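You operate a simulated robot arm through the tools that you are given. There is no shell and no other tool. Be economical: measure what you need, move in short steps, check, and stop when the job is done.

Carry out the task below with a simulated robot arm. There is one attempt and no reset: what you move stays moved.

TASK
Switch the demo box on and press the three loose key caps on to their letters.
Fine: switch on first; the letters are printed on the keyboard; three presses a cap at most; leave the fitted cap.

It is judged by the outcome, as a careful person would: the job done as asked, and still so three seconds after it is handed in. It fails if anything else is knocked over, pushed out of place, dropped, spilled or broken. Lids that push on must go on centred and level and be pressed home; caps that screw on are set level and turned clockwise until they are tight.

THE ROBOT
A 7-joint arm with a two-finger parallel gripper, hanging from a carriage that runs on a rail from [-23.6, -111.8] to [23.6, 111.3] (x, y) and turns from -398 to 290 degrees about z. Base frame: it is fixed where the carriage stands at the start and does not move with it; the origin is on the floor, on the carriage's upright axis, x ahead of it, y to its left, z up; the surface under the hand at the start is at about z = 80. Units: cm, degrees, N and s.
With the tool pointing down near the work surface it reaches from about 26 to 70 cm from the robot's upright axis, wherever it stands. Its first joint turns from -166.0 to 166.0 degrees. Places, roughly: demo power switch [50, 20, 90]; far left key switch [20, -50, 80]; far right key switch [10, -70, 80]; inner left key switch [20, -50, 80]; inner right key switch [20, -60, 80]. Payload 3.91 kg.
The TCP is the grasp point between the finger pads, 3 cm short of the fingertips. In the tool frame z runs along the fingers and y along their closing line. The gripper opens to 11 cm. The fingers are 2 cm wide and 1 cm thick; the gripper's body (4.8 by 11.2 cm) begins 5.5 cm behind the TCP.
Orientation is that of the tool frame in the base frame, as a unit quaternion [x, y, z, w]. With the fingers straight down and closing along the base's y, the tool's x points along the base's -x, its y along +y and its z along -z.

THE INTERFACE
- The arm moves only by the tool send_rows. Its argument "motion" is a list that holds one entry, the list of rows, each a list of 7 numbers: the turn, a rotation vector about the base's x, y, z in degrees, then the shift along the base's x, y, z in mm, then the finger opening in mm, from 0 to 110. In form: [[[rx, ry, rz, x, y, z, fingers], ...]]. A call has 1 to 8 rows; each row is the pose to reach, as a shift and turn from the pose commanded when the call began. Each row takes 0.2 s and may step no farther than 5 cm and 8.6 degrees from the row before; otherwise, or with a gripper value out of range, the whole call is refused. A pose out of reach is approached as far as the arm can. The call stops where the force on the tool passes 40 N (or 10 N more than at its start, if that is more) or the arm is blocked; 0.2 s more then pass. Each finger travels about 10.8 cm/s and halts on what it meets, pressing with about 24 N; the grip force reading is that of the motor and also rises with nothing between the fingers. The clock runs only during rows and for 0.2 s after the last one: add rows that repeat a pose to give the fingers time. The reply holds the time, the measured pose of the TCP, the force on the tool along the base axes, the opening and the grip force, in the units named above and with some noise, with the torque about the TCP (base axes, N m) and any sound that the robot's microphone picked up.
- Cameras (640 x 400 px; columns grow to the right, rows downward): "scene" is now at [26.24, -3.88, 138.19]; the picture's right is [-0.53, -0.85, 0.00], its down [-0.69, 0.43, -0.58] and it looks along [0.49, -0.31, -0.81] (base axes); focal length 214 px, centre (320, 200). "wrist" rides on the gripper at [7.2, 1.7, -10.3] in the tool frame; the picture's right is [-0.23, 0.97, 0.00], its down [-0.76, -0.18, -0.62] and it looks along [-0.61, -0.14, 0.78] (tool axes); focal length 222 px, centre (320, 200).
- grab_frame(camera): a new picture of that camera. It takes no simulated time.
- raise_lower(by): slides the trunk up (or, below 0, down) by that many cm; the arm and the scene camera ride with it, the base frame stays. It gives what a move gives, with no picture.
- drive_base(legs): drives the robot by 1 to 6 legs, each [ahead, left, turn to the left] in cm, cm and degrees, along the robot's own axes; the way and the turn of a leg run together, so that a leg with both is an arc; at most 150 cm and 180 degrees a leg. The arm and the cameras ride along, it lands a little off, and it stops where it bumps. It keeps to its track: a leg is cut to what the track allows. It gives what a move gives.
- turn_head(pan, tilt): turns the head with the scene camera to pan (to the left, within 155 degrees either way) and tilt (down, from -29 to 69), counted from straight ahead of the robot. It gives what a move gives.
- probe_pixels(camera, pixels): for up to 12 pixels [column, row] of the newest picture of that camera ("zoom" is the newest enlarged one), the place [x, y, z] in the base frame of the surface seen there, good to about 0.2 cm. It takes no simulated time.
- close_up(camera, box): a new picture of the part [left, top, right, bottom] of that camera's present view, enlarged. It takes no simulated time.
- sign_off(): hands the job in; it is judged then, once.

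Go step by step. Measure first, check grasps and placings, and put right what went wrong. The budget is 80 turns and 48 pictures, counting those below and the enlarged ones. Unless the task says otherwise, let go and move clear before handing in, and close with one line.

The tools are called as a command line: name --argument value ..., lists and objects as JSON in quotes. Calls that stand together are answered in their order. send_rows: Moves the arm, as the interface text tells. Its arguments: {"type":"object","properties":{"motion":{"type":"array","items":{"type":"array","items":{"type":"array","items":{"type":"number"}}}}},"required":["motion"]} The other tools are called the same way: raise_lower (by) slides the trunk up or down; drive_base (legs) drives the base; turn_head (pan, tilt) turns the head that bears the scene camera; grab_frame (camera) takes a picture; probe_pixels (camera, pixels) gives the place of the surface under pixels of a picture; close_up (camera, box) takes an enlarged picture of a part of a camera's view; sign_off () hands the job in.

At the start:

```text
t: 0.0
tcp_pos: [32.39, -43.6, 121.54]
tool_rot: [0.0, 1.0, 0.001, 0.0]
force: [0.1, -0.2, -0.2]
moment: [0.0, 0.01, 0.0]
gripper_width: 11.0
grip_force: 0.0
trunk travel left (down, up): [-7.5, 50.5]
robot x, y, heading: [0.29, 0.08, -0.0]
head pan, tilt: [-32.1, 54.5]
```

scene: 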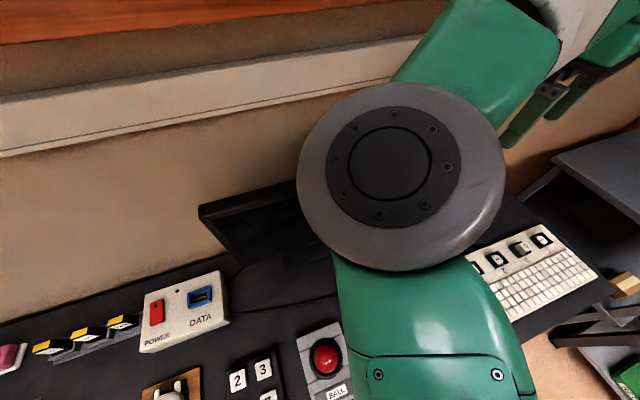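
wrist: 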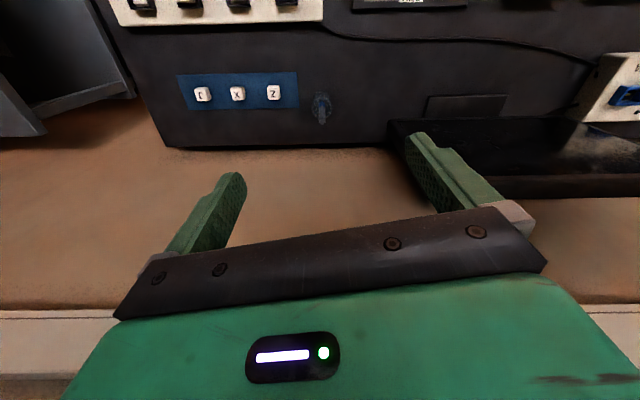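

The wrist view shows three loose caps on a blue strip near (203,94), (238,93) and (273,93), and the scene view shows the POWER switch near (157,312) and the keyboard near (520,265). I'll zoom in on these and measure.

close_up --camera "scene" --box '[120, 250, 260, 370]'

close_up --camera "wrist" --box '[110, 0, 350, 150]'

probe_pixels --camera "wrist" --pixels '[[203, 94], [238, 93], [273, 93], [187, 94], [290, 94], [144, 6], [190, 5], [238, 5], [287, 5]]'

probe_pixels --camera "scene" --pixels '[[157, 312], [157, 302], [157, 322], [200, 297], [150, 340], [215, 320], [497, 258], [520, 248], [542, 240], [478, 268]]'

```text
3.33 times, centred on (190, 310) of scene
```

zoom: 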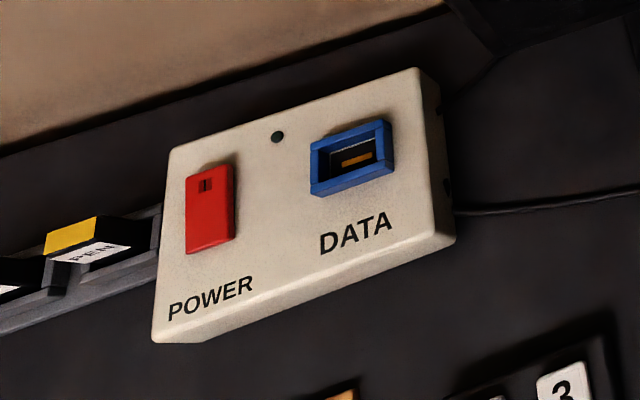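

```text
2.67 times, centred on (230, 75) of wrist
```

zoom: 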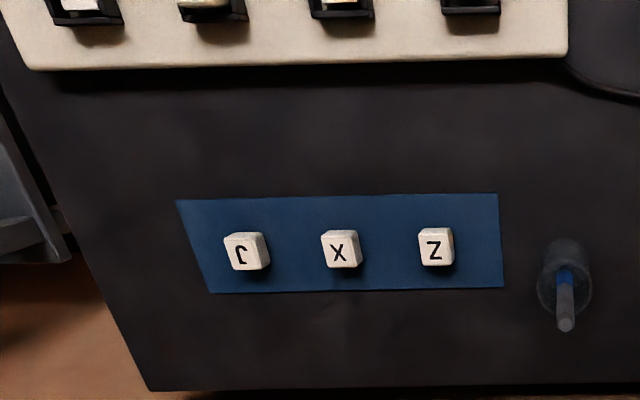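

```text
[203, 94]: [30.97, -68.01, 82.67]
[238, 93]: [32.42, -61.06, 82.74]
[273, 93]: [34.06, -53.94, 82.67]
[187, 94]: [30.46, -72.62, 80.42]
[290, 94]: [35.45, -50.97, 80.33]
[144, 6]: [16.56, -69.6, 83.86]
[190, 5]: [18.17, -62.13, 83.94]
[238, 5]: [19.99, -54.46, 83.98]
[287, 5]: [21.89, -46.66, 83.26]
```

```text
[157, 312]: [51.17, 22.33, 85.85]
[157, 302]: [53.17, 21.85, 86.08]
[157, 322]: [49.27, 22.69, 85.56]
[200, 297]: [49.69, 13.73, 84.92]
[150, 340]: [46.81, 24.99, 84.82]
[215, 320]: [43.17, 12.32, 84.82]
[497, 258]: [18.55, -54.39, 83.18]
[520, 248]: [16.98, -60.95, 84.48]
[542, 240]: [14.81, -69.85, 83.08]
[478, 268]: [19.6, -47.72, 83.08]
```

The red rocker's far end (x≈53) is higher than its near end and carries the "I" mark. Before moving, I'll take a closer look at the keyboard letters and caps.

close_up --camera "scene" --box '[460, 215, 620, 325]'

close_up --camera "wrist" --box '[180, 75, 300, 115]'

close_up --camera "scene" --box '[140, 285, 190, 345]'

```text
3.64 times, centred on (540, 270) of scene
```

zoom: 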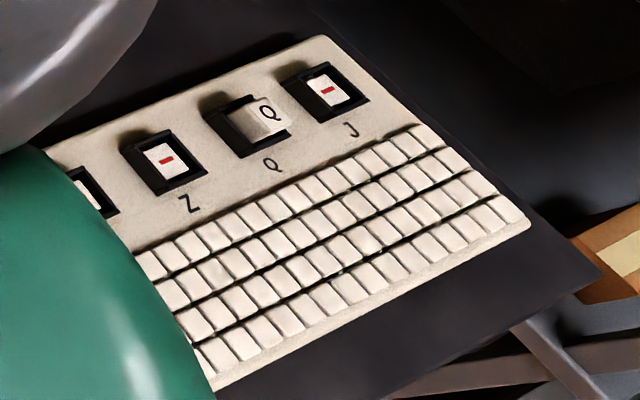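

```text
5.33 times, centred on (240, 95) of wrist
```

zoom: 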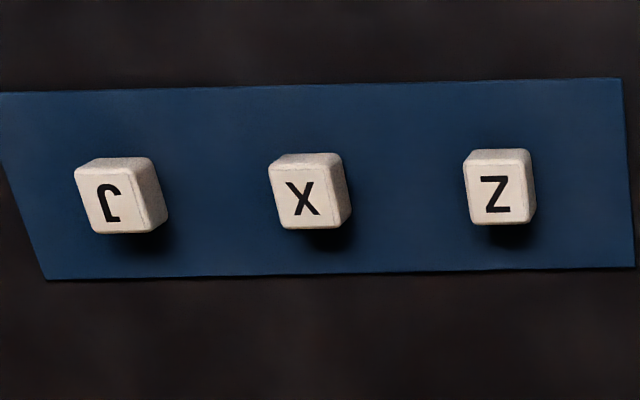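

```text
6.67 times, centred on (165, 315) of scene
```

zoom: 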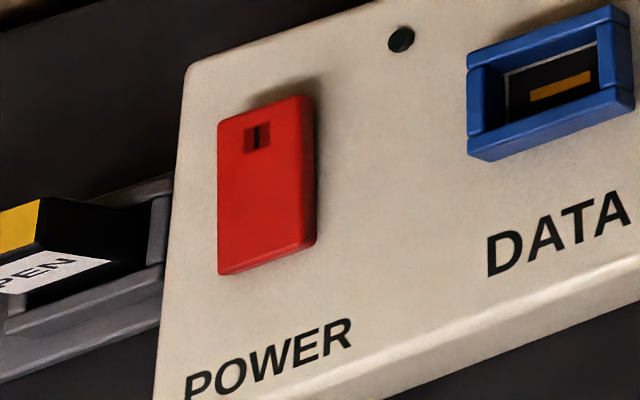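

Printed letters are Z (inner left), Q (fitted) and J (far right), so the far left should be X. The loose caps are J, X and Z at y≈-68, -61 and -54. I'll measure the rocker in this zoom.

probe_pixels --camera "zoom" --pixels '[[225, 125], [300, 105], [225, 265], [305, 235], [257, 137], [262, 180], [260, 245], [262, 120], [350, 180], [190, 200], [500, 60]]'

send_rows --motion '[[[0, 0, 0, 0, 50, 0, 60], [0, 0, 0, 15, 98, 0, 10], [0, 0, 0, 33, 143, 0, 0], [0, 0, 0, 50, 188, 0, 0], [0, 0, 0, 65, 234, 0, 0], [0, 0, 0, 80, 280, 0, 0], [0, 0, 0, 95, 326, 0, 0], [0, 0, 0, 110, 372, 0, 0]]]'

```text
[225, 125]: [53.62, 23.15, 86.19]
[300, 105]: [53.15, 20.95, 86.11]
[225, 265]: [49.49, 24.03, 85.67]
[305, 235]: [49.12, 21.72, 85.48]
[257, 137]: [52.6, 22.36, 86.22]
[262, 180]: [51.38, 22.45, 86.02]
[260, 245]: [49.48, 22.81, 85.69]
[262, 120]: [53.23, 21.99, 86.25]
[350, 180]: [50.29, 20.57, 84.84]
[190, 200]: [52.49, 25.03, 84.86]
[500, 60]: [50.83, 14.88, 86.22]
```

```text
refused: row 2 steps farther than a row can; nothing moved
```

Row 2 was slightly over the step limit, so I'll use smaller steps towards the point above the switch's "I" end at about (52.8, 22.2).

send_rows --motion '[[[0, 0, 0, 14, 45, 0, 80], [0, 0, 0, 28, 90, 0, 40], [0, 0, 0, 42, 135, 0, 0], [0, 0, 0, 56, 180, 0, 0], [0, 0, 0, 70, 225, 0, 0], [0, 0, 0, 84, 270, 0, 0], [0, 0, 0, 98, 315, 0, 0], [0, 0, 0, 112, 360, 0, 0]]]'

send_rows --motion '[[[0, 0, 0, 14, 45, -10, 0], [0, 0, 0, 28, 90, -20, 0], [0, 0, 0, 42, 135, -30, 0], [0, 0, 0, 56, 180, -50, 0], [0, 0, 0, 70, 225, -70, 0], [0, 0, 0, 84, 260, -90, 0], [0, 0, 0, 92, 298, -110, 0], [0, 0, 0, 92, 298, -130, 0]]]'

grab_frame --camera "wrist"

```text
t: 1.8
tcp_pos: [43.64, -7.58, 121.7]
tool_rot: [0.001, 1.0, 0.001, 0.001]
force: [-0.2, 0.6, -0.6]
moment: [0.01, 0.02, 0.02]
gripper_width: 0.01
grip_force: 23.7
trunk travel left (down, up): [-7.5, 50.5]
robot x, y, heading: [-0.23, -0.58, -0.0]
head pan, tilt: [-32.1, 54.5]
```

```text
refused: row 4 steps farther than a row can; nothing moved
```

```text
40 pictures are left
```

wrist: 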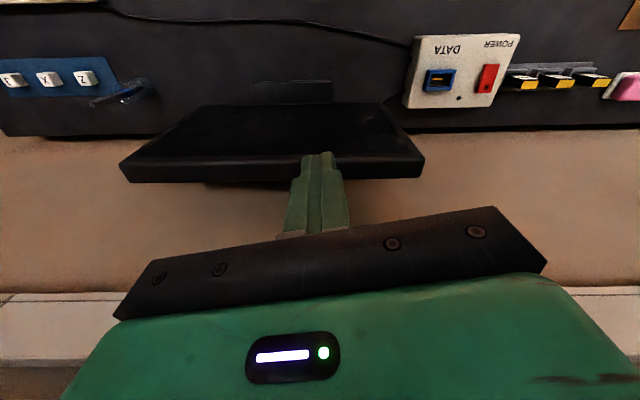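

The arm is closed and clear, and the panel with the red switch is at (488,77). I'll continue at this height to above the switch before going down.

send_rows --motion '[[[0, 0, 0, 14, 44, 0, 0], [0, 0, 0, 28, 88, 0, 0], [0, 0, 0, 42, 132, 0, 0], [0, 0, 0, 56, 176, 0, 0], [0, 0, 0, 70, 220, 0, 0], [0, 0, 0, 84, 260, 0, 0], [0, 0, 0, 92, 298, 0, 0], [0, 0, 0, 92, 298, -40, 0]]]'

send_rows --motion '[[[0, 0, 0, 0, 0, -45, 0], [0, 0, 0, 0, 0, -90, 0], [0, 0, 0, 0, 0, -135, 0], [0, 0, 0, 0, 0, -180, 0], [0, 0, 0, 0, 0, -210, 0], [0, 0, 0, 0, 0, -230, 0], [0, 0, 0, 0, 0, -240, 0], [0, 0, 0, 0, 0, -240, 0]]]'

grab_frame --camera "wrist"

grab_frame --camera "scene"

```text
t: 3.6
tcp_pos: [52.78, 22.17, 117.55]
tool_rot: [-0.001, 1.0, 0.0, 0.0]
force: [0.7, -0.1, -0.5]
moment: [0.01, 0.03, 0.01]
gripper_width: 0.0
grip_force: 23.9
trunk travel left (down, up): [-7.5, 50.5]
robot x, y, heading: [-0.04, -0.07, 0.2]
head pan, tilt: [-32.1, 54.5]
```

```text
t: 5.4
tcp_pos: [52.74, 22.08, 93.74]
tool_rot: [0.0, 1.0, 0.0, 0.0]
force: [0.9, 0.3, 0.1]
moment: [-0.01, 0.02, -0.01]
gripper_width: 0.0
grip_force: 24.2
trunk travel left (down, up): [-7.5, 50.5]
robot x, y, heading: [-0.16, 0.1, 0.1]
head pan, tilt: [-32.1, 54.5]
```

```text
39 pictures are left
```

wrist: 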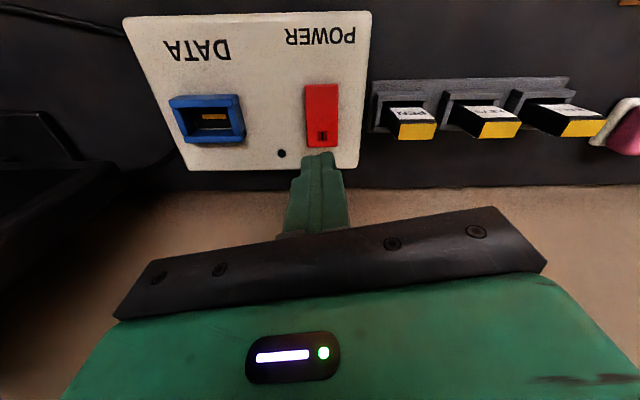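

```text
38 pictures are left
```

scene: 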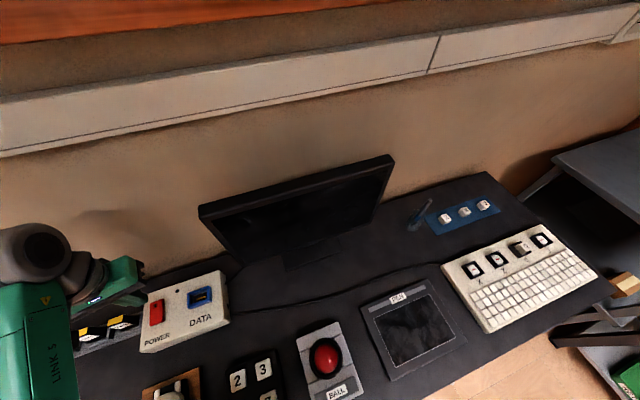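

The tool is over the switch with its tips about 4.5 cm above it. I'll press down in small steps on the raised "I" end.

send_rows --motion '[[[0, 0, 0, 0, 0, -30, 0], [0, 0, 0, 0, 0, -40, 0], [0, 0, 0, 0, 0, -44, 0], [0, 0, 0, 0, 0, -47, 0], [0, 0, 0, 0, 0, -50, 0], [0, 0, 0, 0, 0, -53, 0]]]'

close_up --camera "wrist" --box '[140, 0, 400, 170]'

```text
t: 6.6
tcp_pos: [52.8, 22.17, 89.1]
tool_rot: [0.001, 1.0, 0.001, 0.003]
force: [-3.1, -3.4, 13.5]
moment: [-0.03, 0.22, 0.04]
gripper_width: 0.01
grip_force: 23.8
trunk travel left (down, up): [-7.5, 50.5]
robot x, y, heading: [-0.33, -0.17, -0.0]
head pan, tilt: [-32.1, 54.5]
heard: click
stopped in row 6: the force on the tool passed its limit at 48 N (the readings are from after the stop); the commanded pose is now the measured one
```

```text
2.35 times, centred on (270, 85) of wrist
```

zoom: 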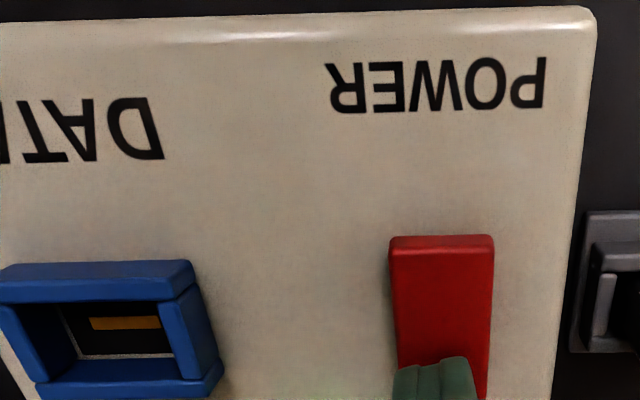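

A click was heard and the press stopped at 48 N. I'll lift off and check the rocker and lamp.

send_rows --motion '[[[0, 0, 0, 0, 0, 30, 0], [0, 0, 0, 0, 0, 70, 0], [0, 0, 0, 0, 0, 115, 0], [0, 0, 0, 0, 0, 160, 0], [0, 0, 0, 0, 0, 205, 0], [0, 0, 0, 0, 0, 250, 0]]]'

close_up --camera "wrist" --box '[200, 0, 400, 140]'

close_up --camera "scene" --box '[140, 265, 240, 345]'

probe_pixels --camera "zoom" --pixels '[[100, 250], [105, 360], [110, 300]]'

```text
t: 8.0
tcp_pos: [52.71, 22.17, 113.84]
tool_rot: [0.0, 1.0, 0.001, 0.002]
force: [0.6, -1.5, -0.7]
moment: [0.01, -0.02, 0.02]
gripper_width: 0.0
grip_force: 23.9
trunk travel left (down, up): [-7.5, 50.5]
robot x, y, heading: [-0.3, 0.06, -0.2]
head pan, tilt: [-32.1, 54.5]
```

```text
2.86 times, centred on (300, 70) of wrist
```

zoom: 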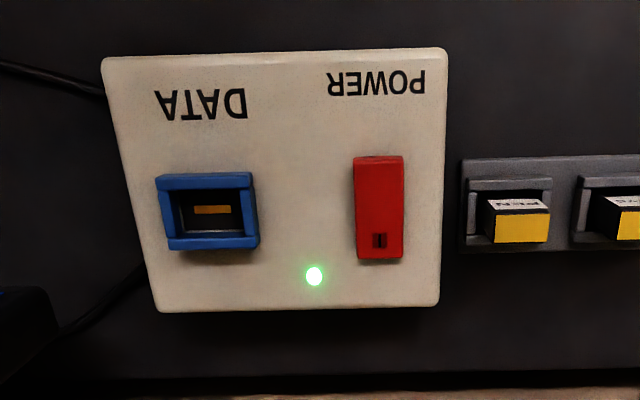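

```text
5.00 times, centred on (190, 305) of scene
```

zoom: 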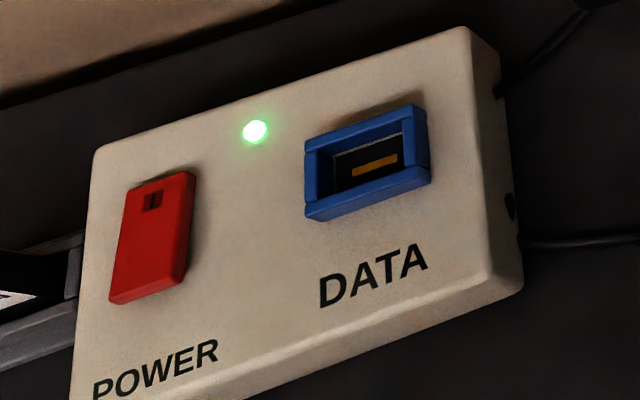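

```text
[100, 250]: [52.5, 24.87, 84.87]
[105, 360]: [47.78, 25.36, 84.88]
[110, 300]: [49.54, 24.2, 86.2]
```

The green lamp is lit, so the box is on. I'll bring the arm back along the same high path, then drive the carriage toward the keyboard.

send_rows --motion '[[[0, 0, 0, 0, 0, 40, 0], [0, 0, 0, 0, 0, 79, 0], [0, 0, 0, -14, -44, 79, 0], [0, 0, 0, -28, -88, 79, 0], [0, 0, 0, -42, -132, 79, 0], [0, 0, 0, -56, -176, 79, 0], [0, 0, 0, -70, -220, 79, 0], [0, 0, 0, -84, -264, 79, 0]]]'

send_rows --motion '[[[0, 0, 0, -14, -44, 0, 0], [0, 0, 0, -28, -88, 0, 0], [0, 0, 0, -42, -132, 0, 0], [0, 0, 0, -56, -176, 0, 0], [0, 0, 0, -70, -220, 0, 0], [0, 0, 0, -84, -264, 0, 0], [0, 0, 0, -98, -308, 0, 20], [0, 0, 0, -112, -352, 0, 40]]]'

drive_base --legs '[[0, -20, 0]]'

turn_head --pan -65 --tilt 45

grab_frame --camera "scene"

grab_frame --camera "wrist"

```text
t: 9.8
tcp_pos: [44.3, -4.41, 121.98]
tool_rot: [0.0, 1.0, 0.001, 0.002]
force: [0.0, 0.2, -0.2]
moment: [0.0, 0.04, -0.01]
gripper_width: 0.0
grip_force: 24.0
trunk travel left (down, up): [-7.5, 50.5]
robot x, y, heading: [-0.02, -0.1, 0.1]
head pan, tilt: [-32.1, 54.5]
```

```text
t: 11.6
tcp_pos: [33.11, -39.52, 121.77]
tool_rot: [0.0, 1.0, 0.001, 0.001]
force: [0.5, 0.1, -0.5]
moment: [-0.01, 0.0, 0.02]
gripper_width: 4.01
grip_force: 0.1
trunk travel left (down, up): [-7.5, 50.5]
robot x, y, heading: [-0.16, -0.24, -0.3]
head pan, tilt: [-32.1, 54.5]
```

```text
t: 13.2
tcp_pos: [29.18, -58.53, 121.68]
tool_rot: [0.001, 1.0, 0.001, 0.002]
force: [0.7, 0.2, -0.4]
moment: [0.03, -0.02, 0.0]
gripper_width: 4.0
grip_force: 0.1
trunk travel left (down, up): [-7.5, 50.5]
robot x, y, heading: [-4.47, -19.5, 0.0]
head pan, tilt: [-32.1, 54.5]
```

```text
t: 14.2
tcp_pos: [29.18, -58.54, 121.79]
tool_rot: [0.001, 1.0, 0.001, 0.002]
force: [0.2, -0.3, 0.2]
moment: [0.05, 0.02, -0.02]
gripper_width: 4.01
grip_force: 0.1
trunk travel left (down, up): [-7.5, 50.5]
robot x, y, heading: [-3.92, -19.12, -0.0]
head pan, tilt: [-65.0, 45.0]
```

```text
34 pictures are left
```

scene: 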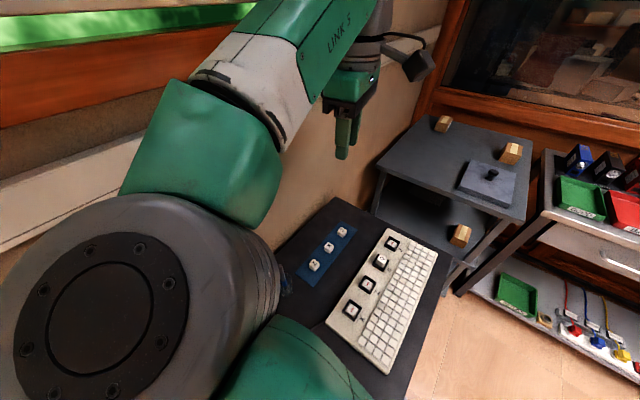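

```text
33 pictures are left
```

wrist: 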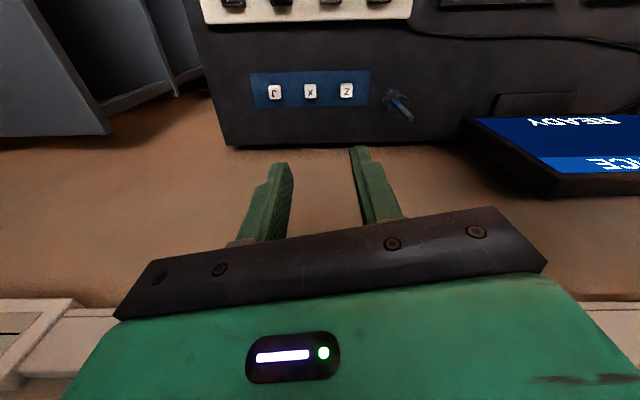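

The monitor now reads READY, and the scene view shows the caps and keyboard clearly. I'll zoom in and measure each one.

close_up --camera "scene" --box '[280, 215, 440, 335]'

```text
3.33 times, centred on (360, 275) of scene
```

zoom: 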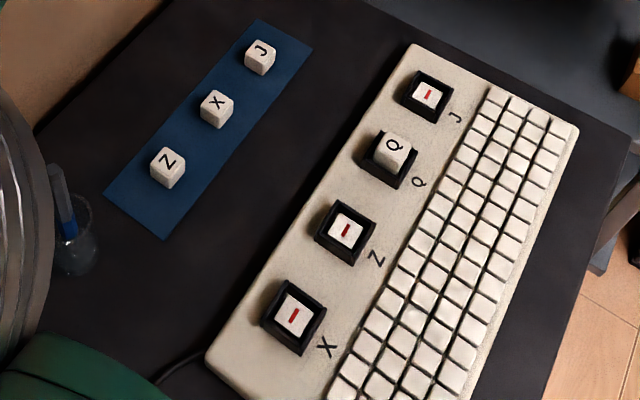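

probe_pixels --camera "zoom" --pixels '[[258, 51], [214, 103], [166, 161], [427, 93], [394, 147], [346, 229], [293, 316], [281, 280], [325, 312], [300, 353], [264, 319], [437, 200]]'

close_up --camera "wrist" --box '[250, 70, 370, 110]'

probe_pixels --camera "zoom" --pixels '[[107, 100], [160, 97], [110, 150], [162, 147], [296, 90], [350, 90], [296, 140], [350, 140], [484, 82], [546, 82], [486, 134], [546, 135]]'

```text
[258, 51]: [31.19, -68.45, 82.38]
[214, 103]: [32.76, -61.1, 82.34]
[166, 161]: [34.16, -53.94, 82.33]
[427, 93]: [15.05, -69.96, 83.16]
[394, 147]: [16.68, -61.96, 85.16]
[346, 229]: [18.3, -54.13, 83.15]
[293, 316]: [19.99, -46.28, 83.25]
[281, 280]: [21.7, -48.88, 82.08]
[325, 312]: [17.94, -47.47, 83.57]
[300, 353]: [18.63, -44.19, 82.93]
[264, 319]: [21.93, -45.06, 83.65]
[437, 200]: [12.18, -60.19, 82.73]
```

```text
5.33 times, centred on (310, 90) of wrist
```

zoom: 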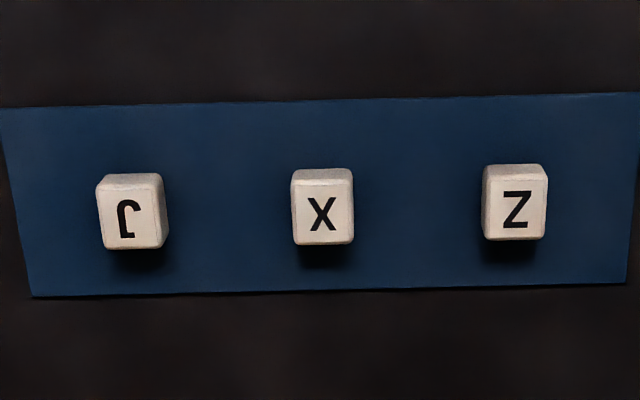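

```text
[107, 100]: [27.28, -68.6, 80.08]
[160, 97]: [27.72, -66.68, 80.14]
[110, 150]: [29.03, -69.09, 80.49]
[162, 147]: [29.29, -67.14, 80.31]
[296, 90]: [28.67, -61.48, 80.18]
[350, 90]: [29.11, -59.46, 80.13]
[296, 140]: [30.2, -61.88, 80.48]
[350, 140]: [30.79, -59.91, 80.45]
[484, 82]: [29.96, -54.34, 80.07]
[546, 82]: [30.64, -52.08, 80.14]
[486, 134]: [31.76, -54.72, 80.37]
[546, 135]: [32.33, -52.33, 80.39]
```

Caps and switches share a row yaw of about -11.7°. Cap tops are at z≈82.35, the fitted Q top is at 85.16, and the stem tops are at about 83.2. I'll turn the tool -11.7° and hover over the Z cap to refine the measurements.

send_rows --motion '[[[0, 0, -6, 20, 15, -30, 45], [0, 0, -11.7, 40, 30, -60, 45], [0, 0, -11.7, 50, 46, -90, 45], [0, 0, -11.7, 50, 46, -130, 45], [0, 0, -11.7, 50, 46, -170, 45], [0, 0, -11.7, 50, 46, -210, 45], [0, 0, -11.7, 50, 46, -247, 45], [0, 0, -11.7, 50, 46, -247, 45]]]'

grab_frame --camera "wrist"

close_up --camera "scene" --box '[280, 215, 440, 335]'

```text
t: 16.0
tcp_pos: [34.13, -53.87, 97.01]
tool_rot: [0.104, 0.995, 0.001, 0.002]
force: [-1.0, 0.7, -0.2]
moment: [0.04, -0.01, 0.0]
gripper_width: 4.44
grip_force: 0.0
trunk travel left (down, up): [-7.5, 50.5]
robot x, y, heading: [-4.17, -18.91, -0.2]
head pan, tilt: [-65.0, 45.0]
```

```text
30 pictures are left
```

wrist: 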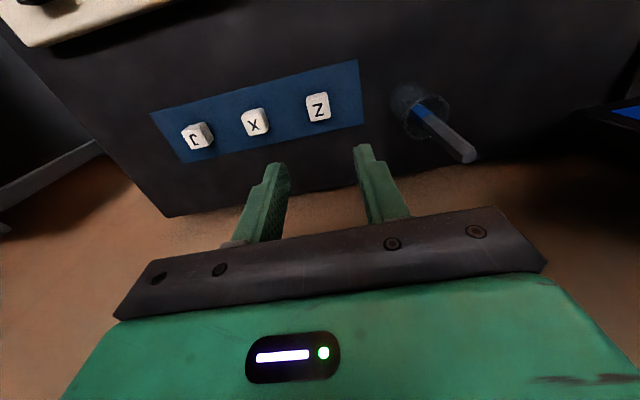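

```text
3.33 times, centred on (360, 275) of scene
```

zoom: 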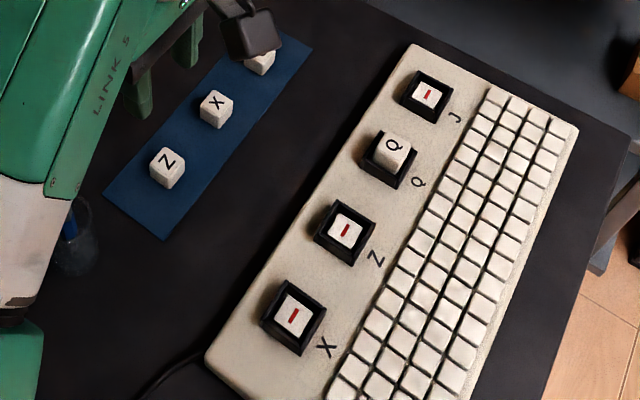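

close_up --camera "wrist" --box '[170, 80, 350, 160]'

```text
3.56 times, centred on (260, 120) of wrist
```

zoom: 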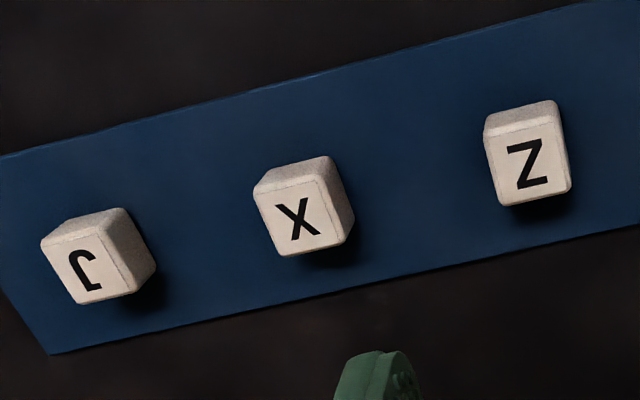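

probe_pixels --camera "zoom" --pixels '[[490, 142], [558, 125], [568, 187], [504, 203], [259, 198], [316, 184], [342, 240], [286, 251], [49, 252], [100, 238], [132, 288], [82, 301]]'

```text
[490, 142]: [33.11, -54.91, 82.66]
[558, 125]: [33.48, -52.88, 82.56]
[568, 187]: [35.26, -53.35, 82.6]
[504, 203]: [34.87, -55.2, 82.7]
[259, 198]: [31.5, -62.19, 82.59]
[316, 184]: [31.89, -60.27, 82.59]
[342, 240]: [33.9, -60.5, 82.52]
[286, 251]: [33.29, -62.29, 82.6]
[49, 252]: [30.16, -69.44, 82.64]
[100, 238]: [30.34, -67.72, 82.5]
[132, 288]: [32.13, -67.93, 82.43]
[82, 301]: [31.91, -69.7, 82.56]
```

The Z cap's top centre is about (34.17, -54.0), and its edges are aligned with the tool. I'll go down around it to tip z≈81.1 and close.

send_rows --motion '[[[0, 0, 0, 0.4, -1.3, -45, 45], [0, 0, 0, 0.4, -1.3, -85, 45], [0, 0, 0, 0.4, -1.3, -115, 45], [0, 0, 0, 0.4, -1.3, -129, 45], [0, 0, 0, 0.4, -1.3, -129, 45], [0, 0, 0, 0.4, -1.3, -129, 15], [0, 0, 0, 0.4, -1.3, -129, 10], [0, 0, 0, 0.4, -1.3, -129, 10]]]'

grab_frame --camera "wrist"

```text
t: 17.8
tcp_pos: [34.21, -54.02, 84.13]
tool_rot: [0.103, 0.995, 0.0, 0.001]
force: [0.3, 0.2, -0.6]
moment: [-0.01, -0.02, 0.0]
gripper_width: 2.19
grip_force: 24.2
trunk travel left (down, up): [-7.5, 50.5]
robot x, y, heading: [-4.0, -19.32, -0.0]
head pan, tilt: [-65.0, 45.0]
```

```text
27 pictures are left
```

wrist: 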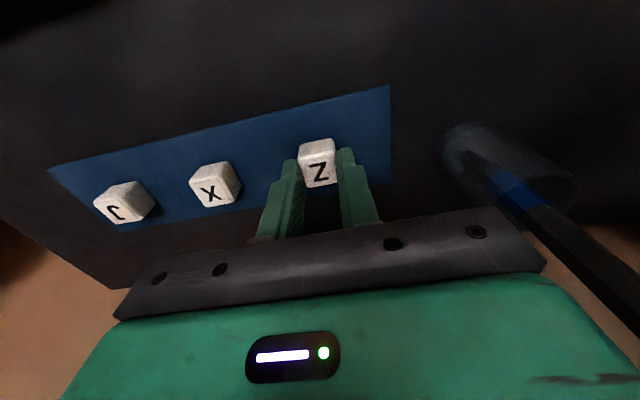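

The Z cap is held (opening 2.19 cm). I'll lift it, carry it above the Z switch at (18.3, -54.1) and check its alignment.

send_rows --motion '[[[0, 0, 0, 0, 0, 20, 10], [0, 0, 0, 0, 0, 60, 10], [0, 0, 0, -30, 0, 80, 10], [0, 0, 0, -70, 0, 80, 10], [0, 0, 0, -110, 0, 80, 10], [0, 0, 0, -145, -1, 80, 10], [0, 0, 0, -159, -1, 80, 10], [0, 0, 0, -159, -1, 80, 10]]]'

close_up --camera "wrist" --box '[240, 90, 400, 190]'

probe_pixels --camera "zoom" --pixels '[[320, 270], [320, 320], [320, 220], [300, 100], [320, 60]]'

close_up --camera "scene" --box '[330, 225, 430, 325]'

```text
t: 19.6
tcp_pos: [18.31, -54.18, 92.22]
tool_rot: [0.103, 0.995, 0.001, 0.002]
force: [0.0, -0.4, 0.2]
moment: [0.01, -0.01, 0.01]
gripper_width: 2.19
grip_force: 23.5
trunk travel left (down, up): [-7.5, 50.5]
robot x, y, heading: [-4.04, -19.27, -0.1]
head pan, tilt: [-65.0, 45.0]
```

```text
4.00 times, centred on (320, 140) of wrist
```

zoom: 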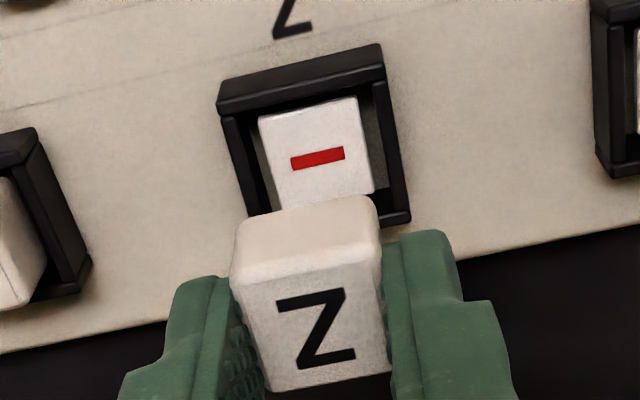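

```text
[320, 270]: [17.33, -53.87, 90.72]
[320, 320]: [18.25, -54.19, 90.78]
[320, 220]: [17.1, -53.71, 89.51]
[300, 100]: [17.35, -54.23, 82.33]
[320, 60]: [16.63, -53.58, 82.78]
```

```text
4.00 times, centred on (380, 275) of scene
```

zoom: 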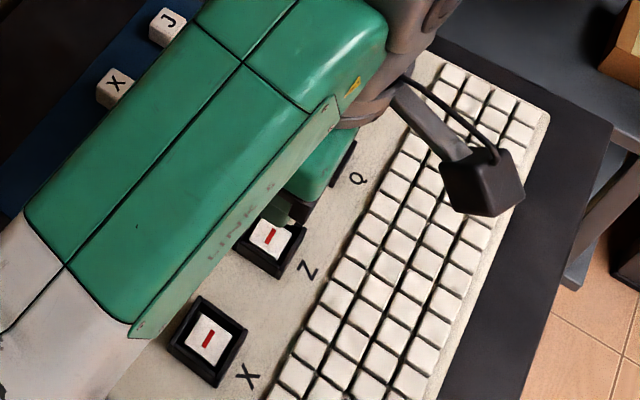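

I need precise corner measurements of the held cap and the switch, so I'm taking the wrist zoom again.

close_up --camera "wrist" --box '[240, 90, 400, 190]'

probe_pixels --camera "zoom" --pixels '[[243, 285], [374, 262], [388, 365], [270, 383], [262, 122], [355, 100], [372, 190], [295, 160], [343, 152], [225, 108], [384, 75], [407, 218]]'

```text
4.00 times, centred on (320, 140) of wrist
```

zoom: 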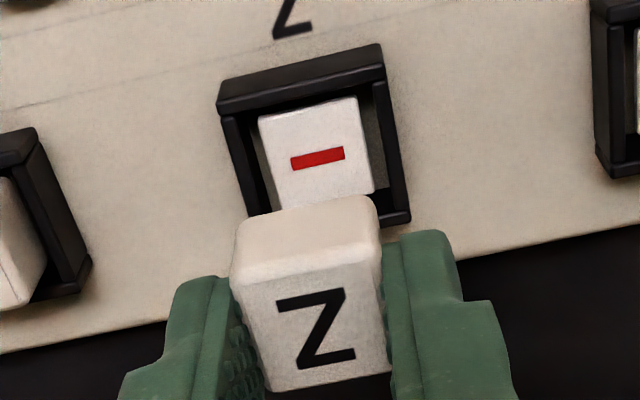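

```text
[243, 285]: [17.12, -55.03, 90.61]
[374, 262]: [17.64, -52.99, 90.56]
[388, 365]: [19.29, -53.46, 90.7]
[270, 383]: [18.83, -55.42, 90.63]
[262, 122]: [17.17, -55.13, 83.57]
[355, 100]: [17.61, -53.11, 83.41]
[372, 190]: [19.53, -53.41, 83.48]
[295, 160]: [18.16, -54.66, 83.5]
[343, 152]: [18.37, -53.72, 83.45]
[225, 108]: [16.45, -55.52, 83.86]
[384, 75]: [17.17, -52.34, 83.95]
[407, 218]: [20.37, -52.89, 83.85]
```

The held cap's centre is (18.22, -54.22) and the stem's is about (18.33, -54.22), so I'll correct by +1 mm in x. Then I'll lower to contact in small steps.

send_rows --motion '[[[0, 0, 0, 1, 0, -25, 10], [0, 0, 0, 1, 0, -40, 10], [0, 0, 0, 1, 0, -45, 10], [0, 0, 0, 1, 0, -47, 10], [0, 0, 0, 1, 0, -49, 10]]]'

close_up --camera "wrist" --box '[240, 90, 400, 190]'

```text
t: 20.8
tcp_pos: [18.49, -54.17, 87.32]
tool_rot: [0.102, 0.995, 0.001, 0.002]
force: [-0.2, 0.1, -0.6]
moment: [0.03, 0.0, 0.0]
gripper_width: 2.21
grip_force: 23.6
trunk travel left (down, up): [-7.5, 50.5]
robot x, y, heading: [-4.1, -19.03, -0.0]
head pan, tilt: [-65.0, 45.0]
```

```text
4.00 times, centred on (320, 140) of wrist
```

zoom: 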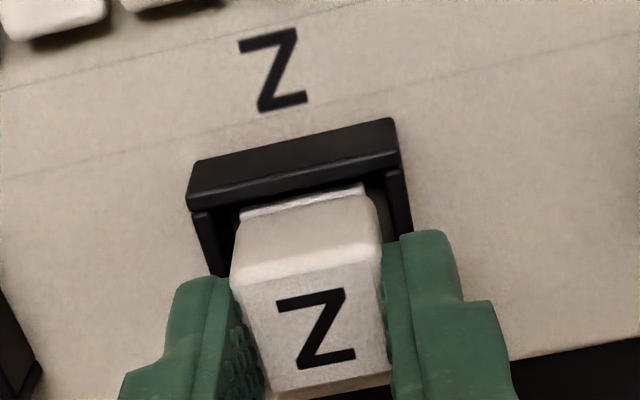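

The cap is centred over the stem, with equal margins left and right, and there's no contact yet. I'll continue down.

send_rows --motion '[[[0, 0, 0, -0.5, -0.3, -1, 10], [0, 0, 0, -0.5, -0.3, -2, 10], [0, 0, 0, -0.5, -0.3, -3, 10], [0, 0, 0, -0.5, -0.3, -4, 10], [0, 0, 0, -0.5, -0.3, -5, 10]]]'

close_up --camera "wrist" --box '[240, 90, 400, 190]'

```text
t: 22.0
tcp_pos: [18.27, -54.27, 86.77]
tool_rot: [0.103, 0.995, 0.001, 0.002]
force: [-0.5, 0.3, 1.2]
moment: [-0.01, 0.04, 0.01]
gripper_width: 2.17
grip_force: 23.8
trunk travel left (down, up): [-7.5, 50.5]
robot x, y, heading: [-3.9, -19.23, -0.1]
head pan, tilt: [-65.0, 45.0]
```

```text
4.00 times, centred on (320, 140) of wrist
```

zoom: 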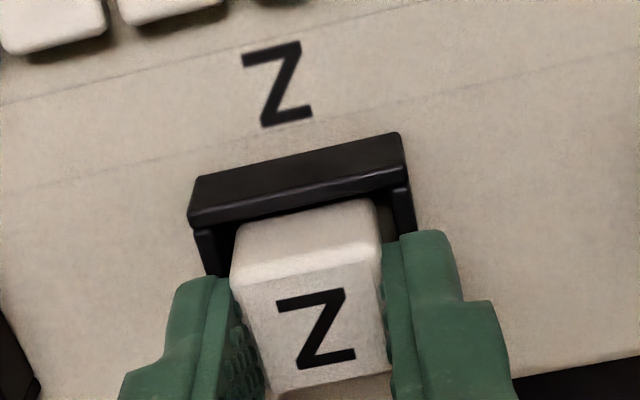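

There's only light contact (1.2 N) at TCP z 86.77. I'll go a little further in 1 mm steps.

send_rows --motion '[[[0, 0, 0, 0, 0, -1, 10], [0, 0, 0, 0, 0, -2, 10], [0, 0, 0, 0, 0, -3, 10], [0, 0, 0, 0, 0, -3, 10]]]'

close_up --camera "wrist" --box '[240, 90, 400, 190]'

probe_pixels --camera "zoom" --pixels '[[250, 287], [370, 270], [330, 370], [300, 320], [300, 180], [300, 240]]'

```text
t: 22.7
tcp_pos: [18.43, -54.3, 86.7]
tool_rot: [0.103, 0.995, -0.001, 0.003]
force: [-3.9, 3.9, 20.3]
moment: [0.34, 0.26, 0.14]
gripper_width: 2.2
grip_force: 24.1
trunk travel left (down, up): [-7.5, 50.5]
robot x, y, heading: [-4.1, -19.25, 0.2]
head pan, tilt: [-65.0, 45.0]
stopped in row 3: the force on the tool passed its limit at 44 N (the readings are from after the stop); the commanded pose is now the measured one
```

```text
4.00 times, centred on (320, 140) of wrist
```

zoom: 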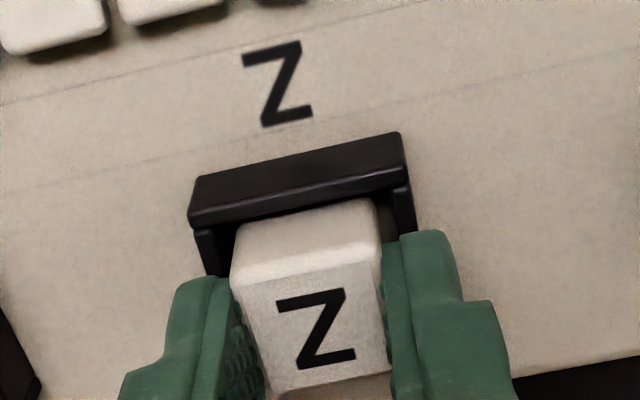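

```text
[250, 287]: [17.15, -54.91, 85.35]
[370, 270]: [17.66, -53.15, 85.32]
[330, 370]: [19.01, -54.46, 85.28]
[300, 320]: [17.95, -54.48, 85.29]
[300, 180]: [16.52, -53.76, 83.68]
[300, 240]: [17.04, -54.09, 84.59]
```

Force reached 44 N at z 86.7, probably the fingertips touching the rim. I'll ease up 0.5 mm, release, lift clear and look.

send_rows --motion '[[[0, 0, 0, 0, 0, 0.5, 10], [0, 0, 0, 0, 0, 0.7, 22], [0, 0, 0, 0, 0, 0.7, 28], [0, 0, 0, 0, 0, 1, 35], [0, 0, 0, 0, 0, 20, 35], [0, 0, 0, 0, 0, 60, 35], [0, 0, 0, 0, 0, 60, 10], [0, 0, 0, 0, 0, 60, 0]]]'

close_up --camera "wrist" --box '[200, 50, 400, 190]'

close_up --camera "scene" --box '[330, 225, 430, 325]'

```text
t: 24.5
tcp_pos: [18.42, -54.13, 92.61]
tool_rot: [0.102, 0.995, 0.0, 0.001]
force: [0.3, 0.5, -0.6]
moment: [0.02, 0.0, -0.02]
gripper_width: 0.0
grip_force: 24.1
trunk travel left (down, up): [-7.5, 50.5]
robot x, y, heading: [-3.93, -19.42, -0.2]
head pan, tilt: [-65.0, 45.0]
```

```text
2.86 times, centred on (300, 120) of wrist
```

zoom: 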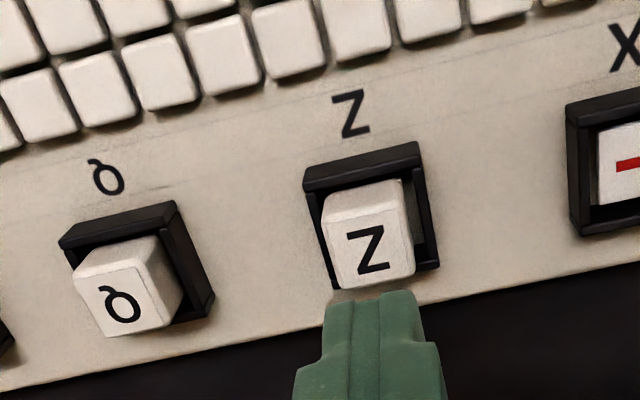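

```text
4.00 times, centred on (380, 275) of scene
```

zoom: 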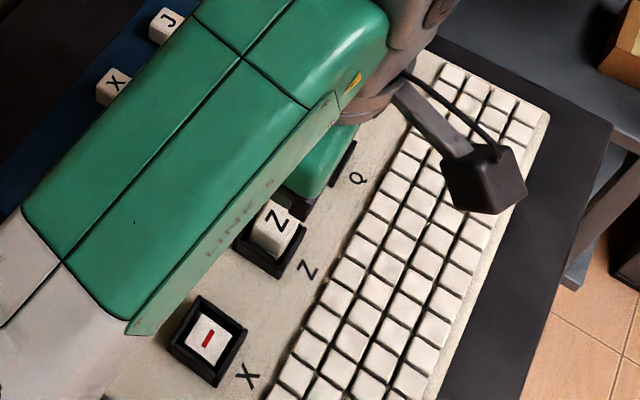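

The Z cap sits upright on its stem. Now I'll press it home from above with the closed fingers.

send_rows --motion '[[[0, 0, 0, -0.8, -1, -25, 0], [0, 0, 0, -0.8, -1, -38, 0], [0, 0, 0, -0.8, -1, -42, 0], [0, 0, 0, -0.8, -1, -44, 0], [0, 0, 0, -0.8, -1, -46, 0], [0, 0, 0, -0.8, -1, -48, 0], [0, 0, 0, -0.8, -1, -50, 0], [0, 0, 0, -0.8, -1, -52, 0]]]'

```text
t: 26.3
tcp_pos: [18.4, -54.27, 87.7]
tool_rot: [0.103, 0.995, 0.0, 0.003]
force: [-1.9, 0.7, 10.4]
moment: [0.06, 0.04, -0.03]
gripper_width: 0.03
grip_force: 24.1
trunk travel left (down, up): [-7.5, 50.5]
robot x, y, heading: [-4.05, -19.46, -0.0]
head pan, tilt: [-65.0, 45.0]
```

No click yet, and force is 10 N. I'll press on in the same stroke.

send_rows --motion '[[[0, 0, 0, 0, 0, -1.5, 0], [0, 0, 0, 0, 0, -3, 0], [0, 0, 0, 0, 0, -4.5, 0], [0, 0, 0, 0, 0, -6, 0], [0, 0, 0, 0, 0, -8, 0]]]'

```text
t: 27.1
tcp_pos: [18.44, -54.27, 87.46]
tool_rot: [0.103, 0.995, -0.002, 0.004]
force: [-3.1, 2.8, 23.9]
moment: [0.09, 0.19, -0.01]
gripper_width: 0.0
grip_force: 23.9
trunk travel left (down, up): [-7.5, 50.5]
robot x, y, heading: [-4.06, -19.09, -0.0]
head pan, tilt: [-65.0, 45.0]
stopped in row 3: the force on the tool passed its limit at 44 N (the readings are from after the stop); the commanded pose is now the measured one
```

Pressing reached 44 N with the tip at z≈84.5, so the key bottomed out. I'll lift and compare Z's height with the fitted Q.

send_rows --motion '[[[0, 0, 0, 0, 0, 20, 0], [0, 0, 0, 0, 0, 60, 0], [0, 0, 0, 0, 0, 100, 0], [0, 0, 0, 0, 0, 100, 0]]]'

close_up --camera "wrist" --box '[200, 20, 400, 160]'

```text
t: 28.1
tcp_pos: [18.35, -54.32, 97.26]
tool_rot: [0.102, 0.995, -0.001, 0.002]
force: [0.2, -0.8, 0.5]
moment: [-0.01, 0.03, -0.04]
gripper_width: 0.0
grip_force: 23.6
trunk travel left (down, up): [-7.5, 50.5]
robot x, y, heading: [-4.06, -19.15, 0.0]
head pan, tilt: [-65.0, 45.0]
```

```text
2.86 times, centred on (300, 90) of wrist
```

zoom: 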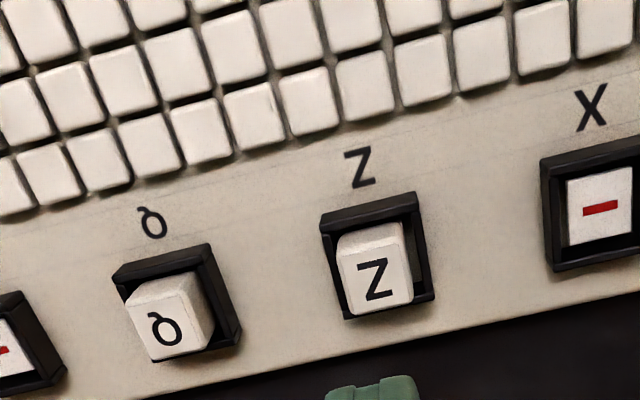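

probe_pixels --camera "zoom" --pixels '[[345, 264], [402, 252], [407, 296], [352, 308], [378, 280], [140, 313], [186, 298], [208, 340], [160, 356], [168, 328]]'

```text
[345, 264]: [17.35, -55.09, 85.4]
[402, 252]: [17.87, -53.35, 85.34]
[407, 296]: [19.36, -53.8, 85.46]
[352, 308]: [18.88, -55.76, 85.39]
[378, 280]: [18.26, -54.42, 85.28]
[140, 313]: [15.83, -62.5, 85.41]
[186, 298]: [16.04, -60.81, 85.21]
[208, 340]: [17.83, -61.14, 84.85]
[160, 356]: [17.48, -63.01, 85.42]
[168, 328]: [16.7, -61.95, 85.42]
```

Z now reads about 85.4, the same as the fitted Q, and it's level and centred. Next is the X cap at (32.7, -61.2), which I'll grip slightly higher.

send_rows --motion '[[[0, 0, 0, 35, -17, 0, 10], [0, 0, 0, 71, -34, 0, 30], [0, 0, 0, 107, -51, 0, 45], [0, 0, 0, 143.5, -68.8, 0, 45], [0, 0, 0, 143.5, -68.8, -40, 45], [0, 0, 0, 143.5, -68.8, -80, 45], [0, 0, 0, 143.5, -68.8, -80, 45]]]'

close_up --camera "wrist" --box '[220, 80, 400, 190]'

probe_pixels --camera "zoom" --pixels '[[320, 150], [320, 180], [320, 210]]'

```text
t: 29.6
tcp_pos: [32.77, -61.18, 89.29]
tool_rot: [0.103, 0.995, -0.001, 0.002]
force: [-1.0, -0.1, 0.0]
moment: [-0.01, 0.0, 0.03]
gripper_width: 4.48
grip_force: 0.0
trunk travel left (down, up): [-7.5, 50.5]
robot x, y, heading: [-3.95, -19.24, 0.3]
head pan, tilt: [-65.0, 45.0]
```

```text
3.56 times, centred on (310, 135) of wrist
```

zoom: 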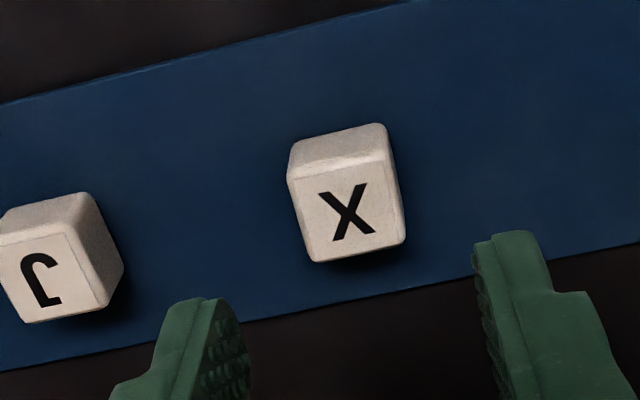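

```text
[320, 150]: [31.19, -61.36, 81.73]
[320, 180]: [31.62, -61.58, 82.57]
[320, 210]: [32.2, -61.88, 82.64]
```

probe_pixels --camera "zoom" --pixels '[[294, 178], [388, 158], [400, 240], [316, 255]]'

send_rows --motion '[[[0, 0, 0, 0, 0, -30, 45], [0, 0, 0, 0, 0, -47, 45], [0, 0, 0, 0, 0, -47, 45], [0, 0, 0, 0, 0, -47, 15], [0, 0, 0, 0, 0, -47, 10], [0, 0, 0, 0, 0, -47, 10], [0, 0, 0, 0, 0, -20, 10], [0, 0, 0, 0, 0, 10, 10]]]'

```text
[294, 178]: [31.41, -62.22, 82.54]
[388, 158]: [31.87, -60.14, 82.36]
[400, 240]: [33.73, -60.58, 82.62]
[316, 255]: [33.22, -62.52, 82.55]
```

```text
t: 31.4
tcp_pos: [32.84, -61.06, 90.21]
tool_rot: [0.103, 0.995, -0.001, 0.003]
force: [0.1, 0.3, 0.2]
moment: [0.03, 0.0, -0.04]
gripper_width: 2.19
grip_force: 24.5
trunk travel left (down, up): [-7.5, 50.5]
robot x, y, heading: [-4.38, -19.35, 0.2]
head pan, tilt: [-65.0, 45.0]
```

The X cap is held (2.19 cm). I'll carry it to above the X switch at (20.0, -46.3).

send_rows --motion '[[[0, 0, 0, 0, 0, 20, 10], [0, 0, 0, -26, 30, 20, 10], [0, 0, 0, -52, 60, 20, 10], [0, 0, 0, -78, 90, 20, 10], [0, 0, 0, -104, 120, 20, 10], [0, 0, 0, -128.5, 147.8, 20, 10], [0, 0, 0, -128.5, 147.8, 20, 10]]]'

close_up --camera "wrist" --box '[240, 90, 400, 190]'

```text
t: 33.0
tcp_pos: [19.75, -46.39, 92.24]
tool_rot: [0.102, 0.995, -0.001, 0.003]
force: [0.5, -0.3, -0.7]
moment: [-0.02, 0.03, 0.0]
gripper_width: 2.2
grip_force: 24.3
trunk travel left (down, up): [-7.5, 50.5]
robot x, y, heading: [-4.36, -19.3, 0.1]
head pan, tilt: [-65.0, 45.0]
```

```text
4.00 times, centred on (320, 140) of wrist
```

zoom: 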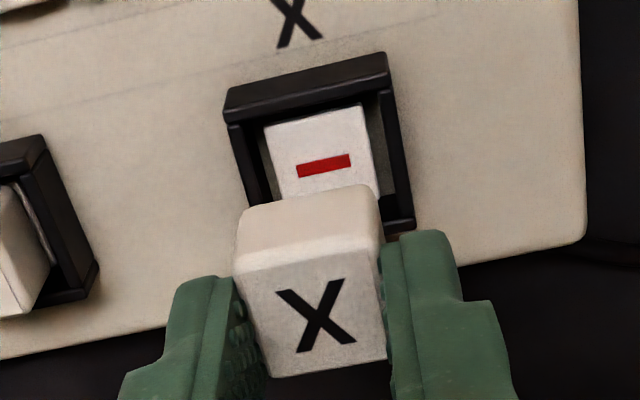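

probe_pixels --camera "zoom" --pixels '[[244, 272], [376, 250], [386, 352], [272, 372], [268, 127], [360, 107], [378, 192], [298, 172], [350, 160], [230, 115], [388, 84], [411, 225]]'

close_up --camera "wrist" --box '[110, 60, 270, 190]'

close_up --camera "scene" --box '[340, 230, 410, 300]'

```text
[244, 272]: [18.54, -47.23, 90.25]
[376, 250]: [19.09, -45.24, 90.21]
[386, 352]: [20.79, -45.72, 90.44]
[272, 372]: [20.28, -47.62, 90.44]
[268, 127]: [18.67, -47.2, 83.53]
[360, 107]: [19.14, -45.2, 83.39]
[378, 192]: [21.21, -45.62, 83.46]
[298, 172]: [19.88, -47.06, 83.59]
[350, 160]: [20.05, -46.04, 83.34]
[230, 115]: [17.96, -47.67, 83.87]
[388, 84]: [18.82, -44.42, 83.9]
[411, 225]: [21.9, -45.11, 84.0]
```

```text
3.08 times, centred on (190, 125) of wrist
```

zoom: 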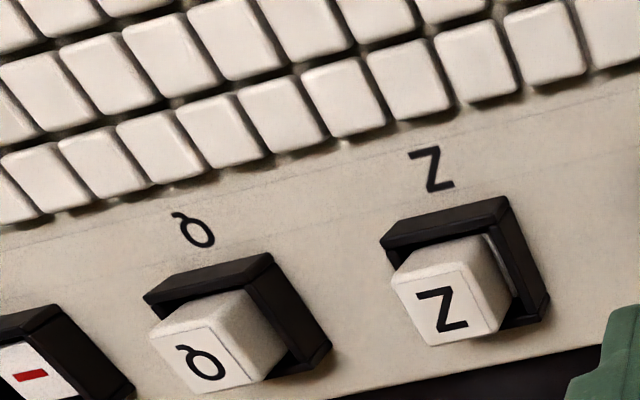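

```text
5.71 times, centred on (375, 265) of scene
```

zoom: 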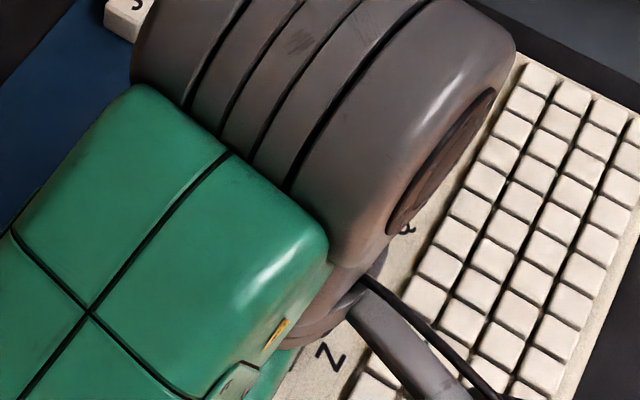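

The X cap's centre is (19.68, -46.45) and the stem's is about (19.95, -46.43), so I'll shift +2.7 mm in x and lower to just above it. Z may show a stem sliver on its right, so I'll inspect that afterwards.

send_rows --motion '[[[0, 0, 0, 2.7, 0.2, -20, 10], [0, 0, 0, 2.7, 0.2, -38, 10], [0, 0, 0, 2.7, 0.2, -43, 10], [0, 0, 0, 2.7, 0.2, -43, 10]]]'

close_up --camera "wrist" --box '[260, 110, 380, 190]'

```text
t: 34.0
tcp_pos: [19.97, -46.4, 87.96]
tool_rot: [0.103, 0.995, -0.001, 0.002]
force: [0.8, -0.3, -0.8]
moment: [-0.02, 0.0, 0.01]
gripper_width: 2.19
grip_force: 23.7
trunk travel left (down, up): [-7.5, 50.5]
robot x, y, heading: [-3.78, -19.5, -0.3]
head pan, tilt: [-65.0, 45.0]
```

```text
5.00 times, centred on (320, 150) of wrist
```

zoom: 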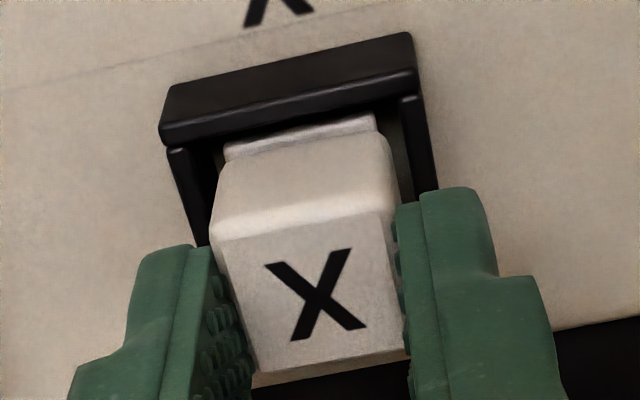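

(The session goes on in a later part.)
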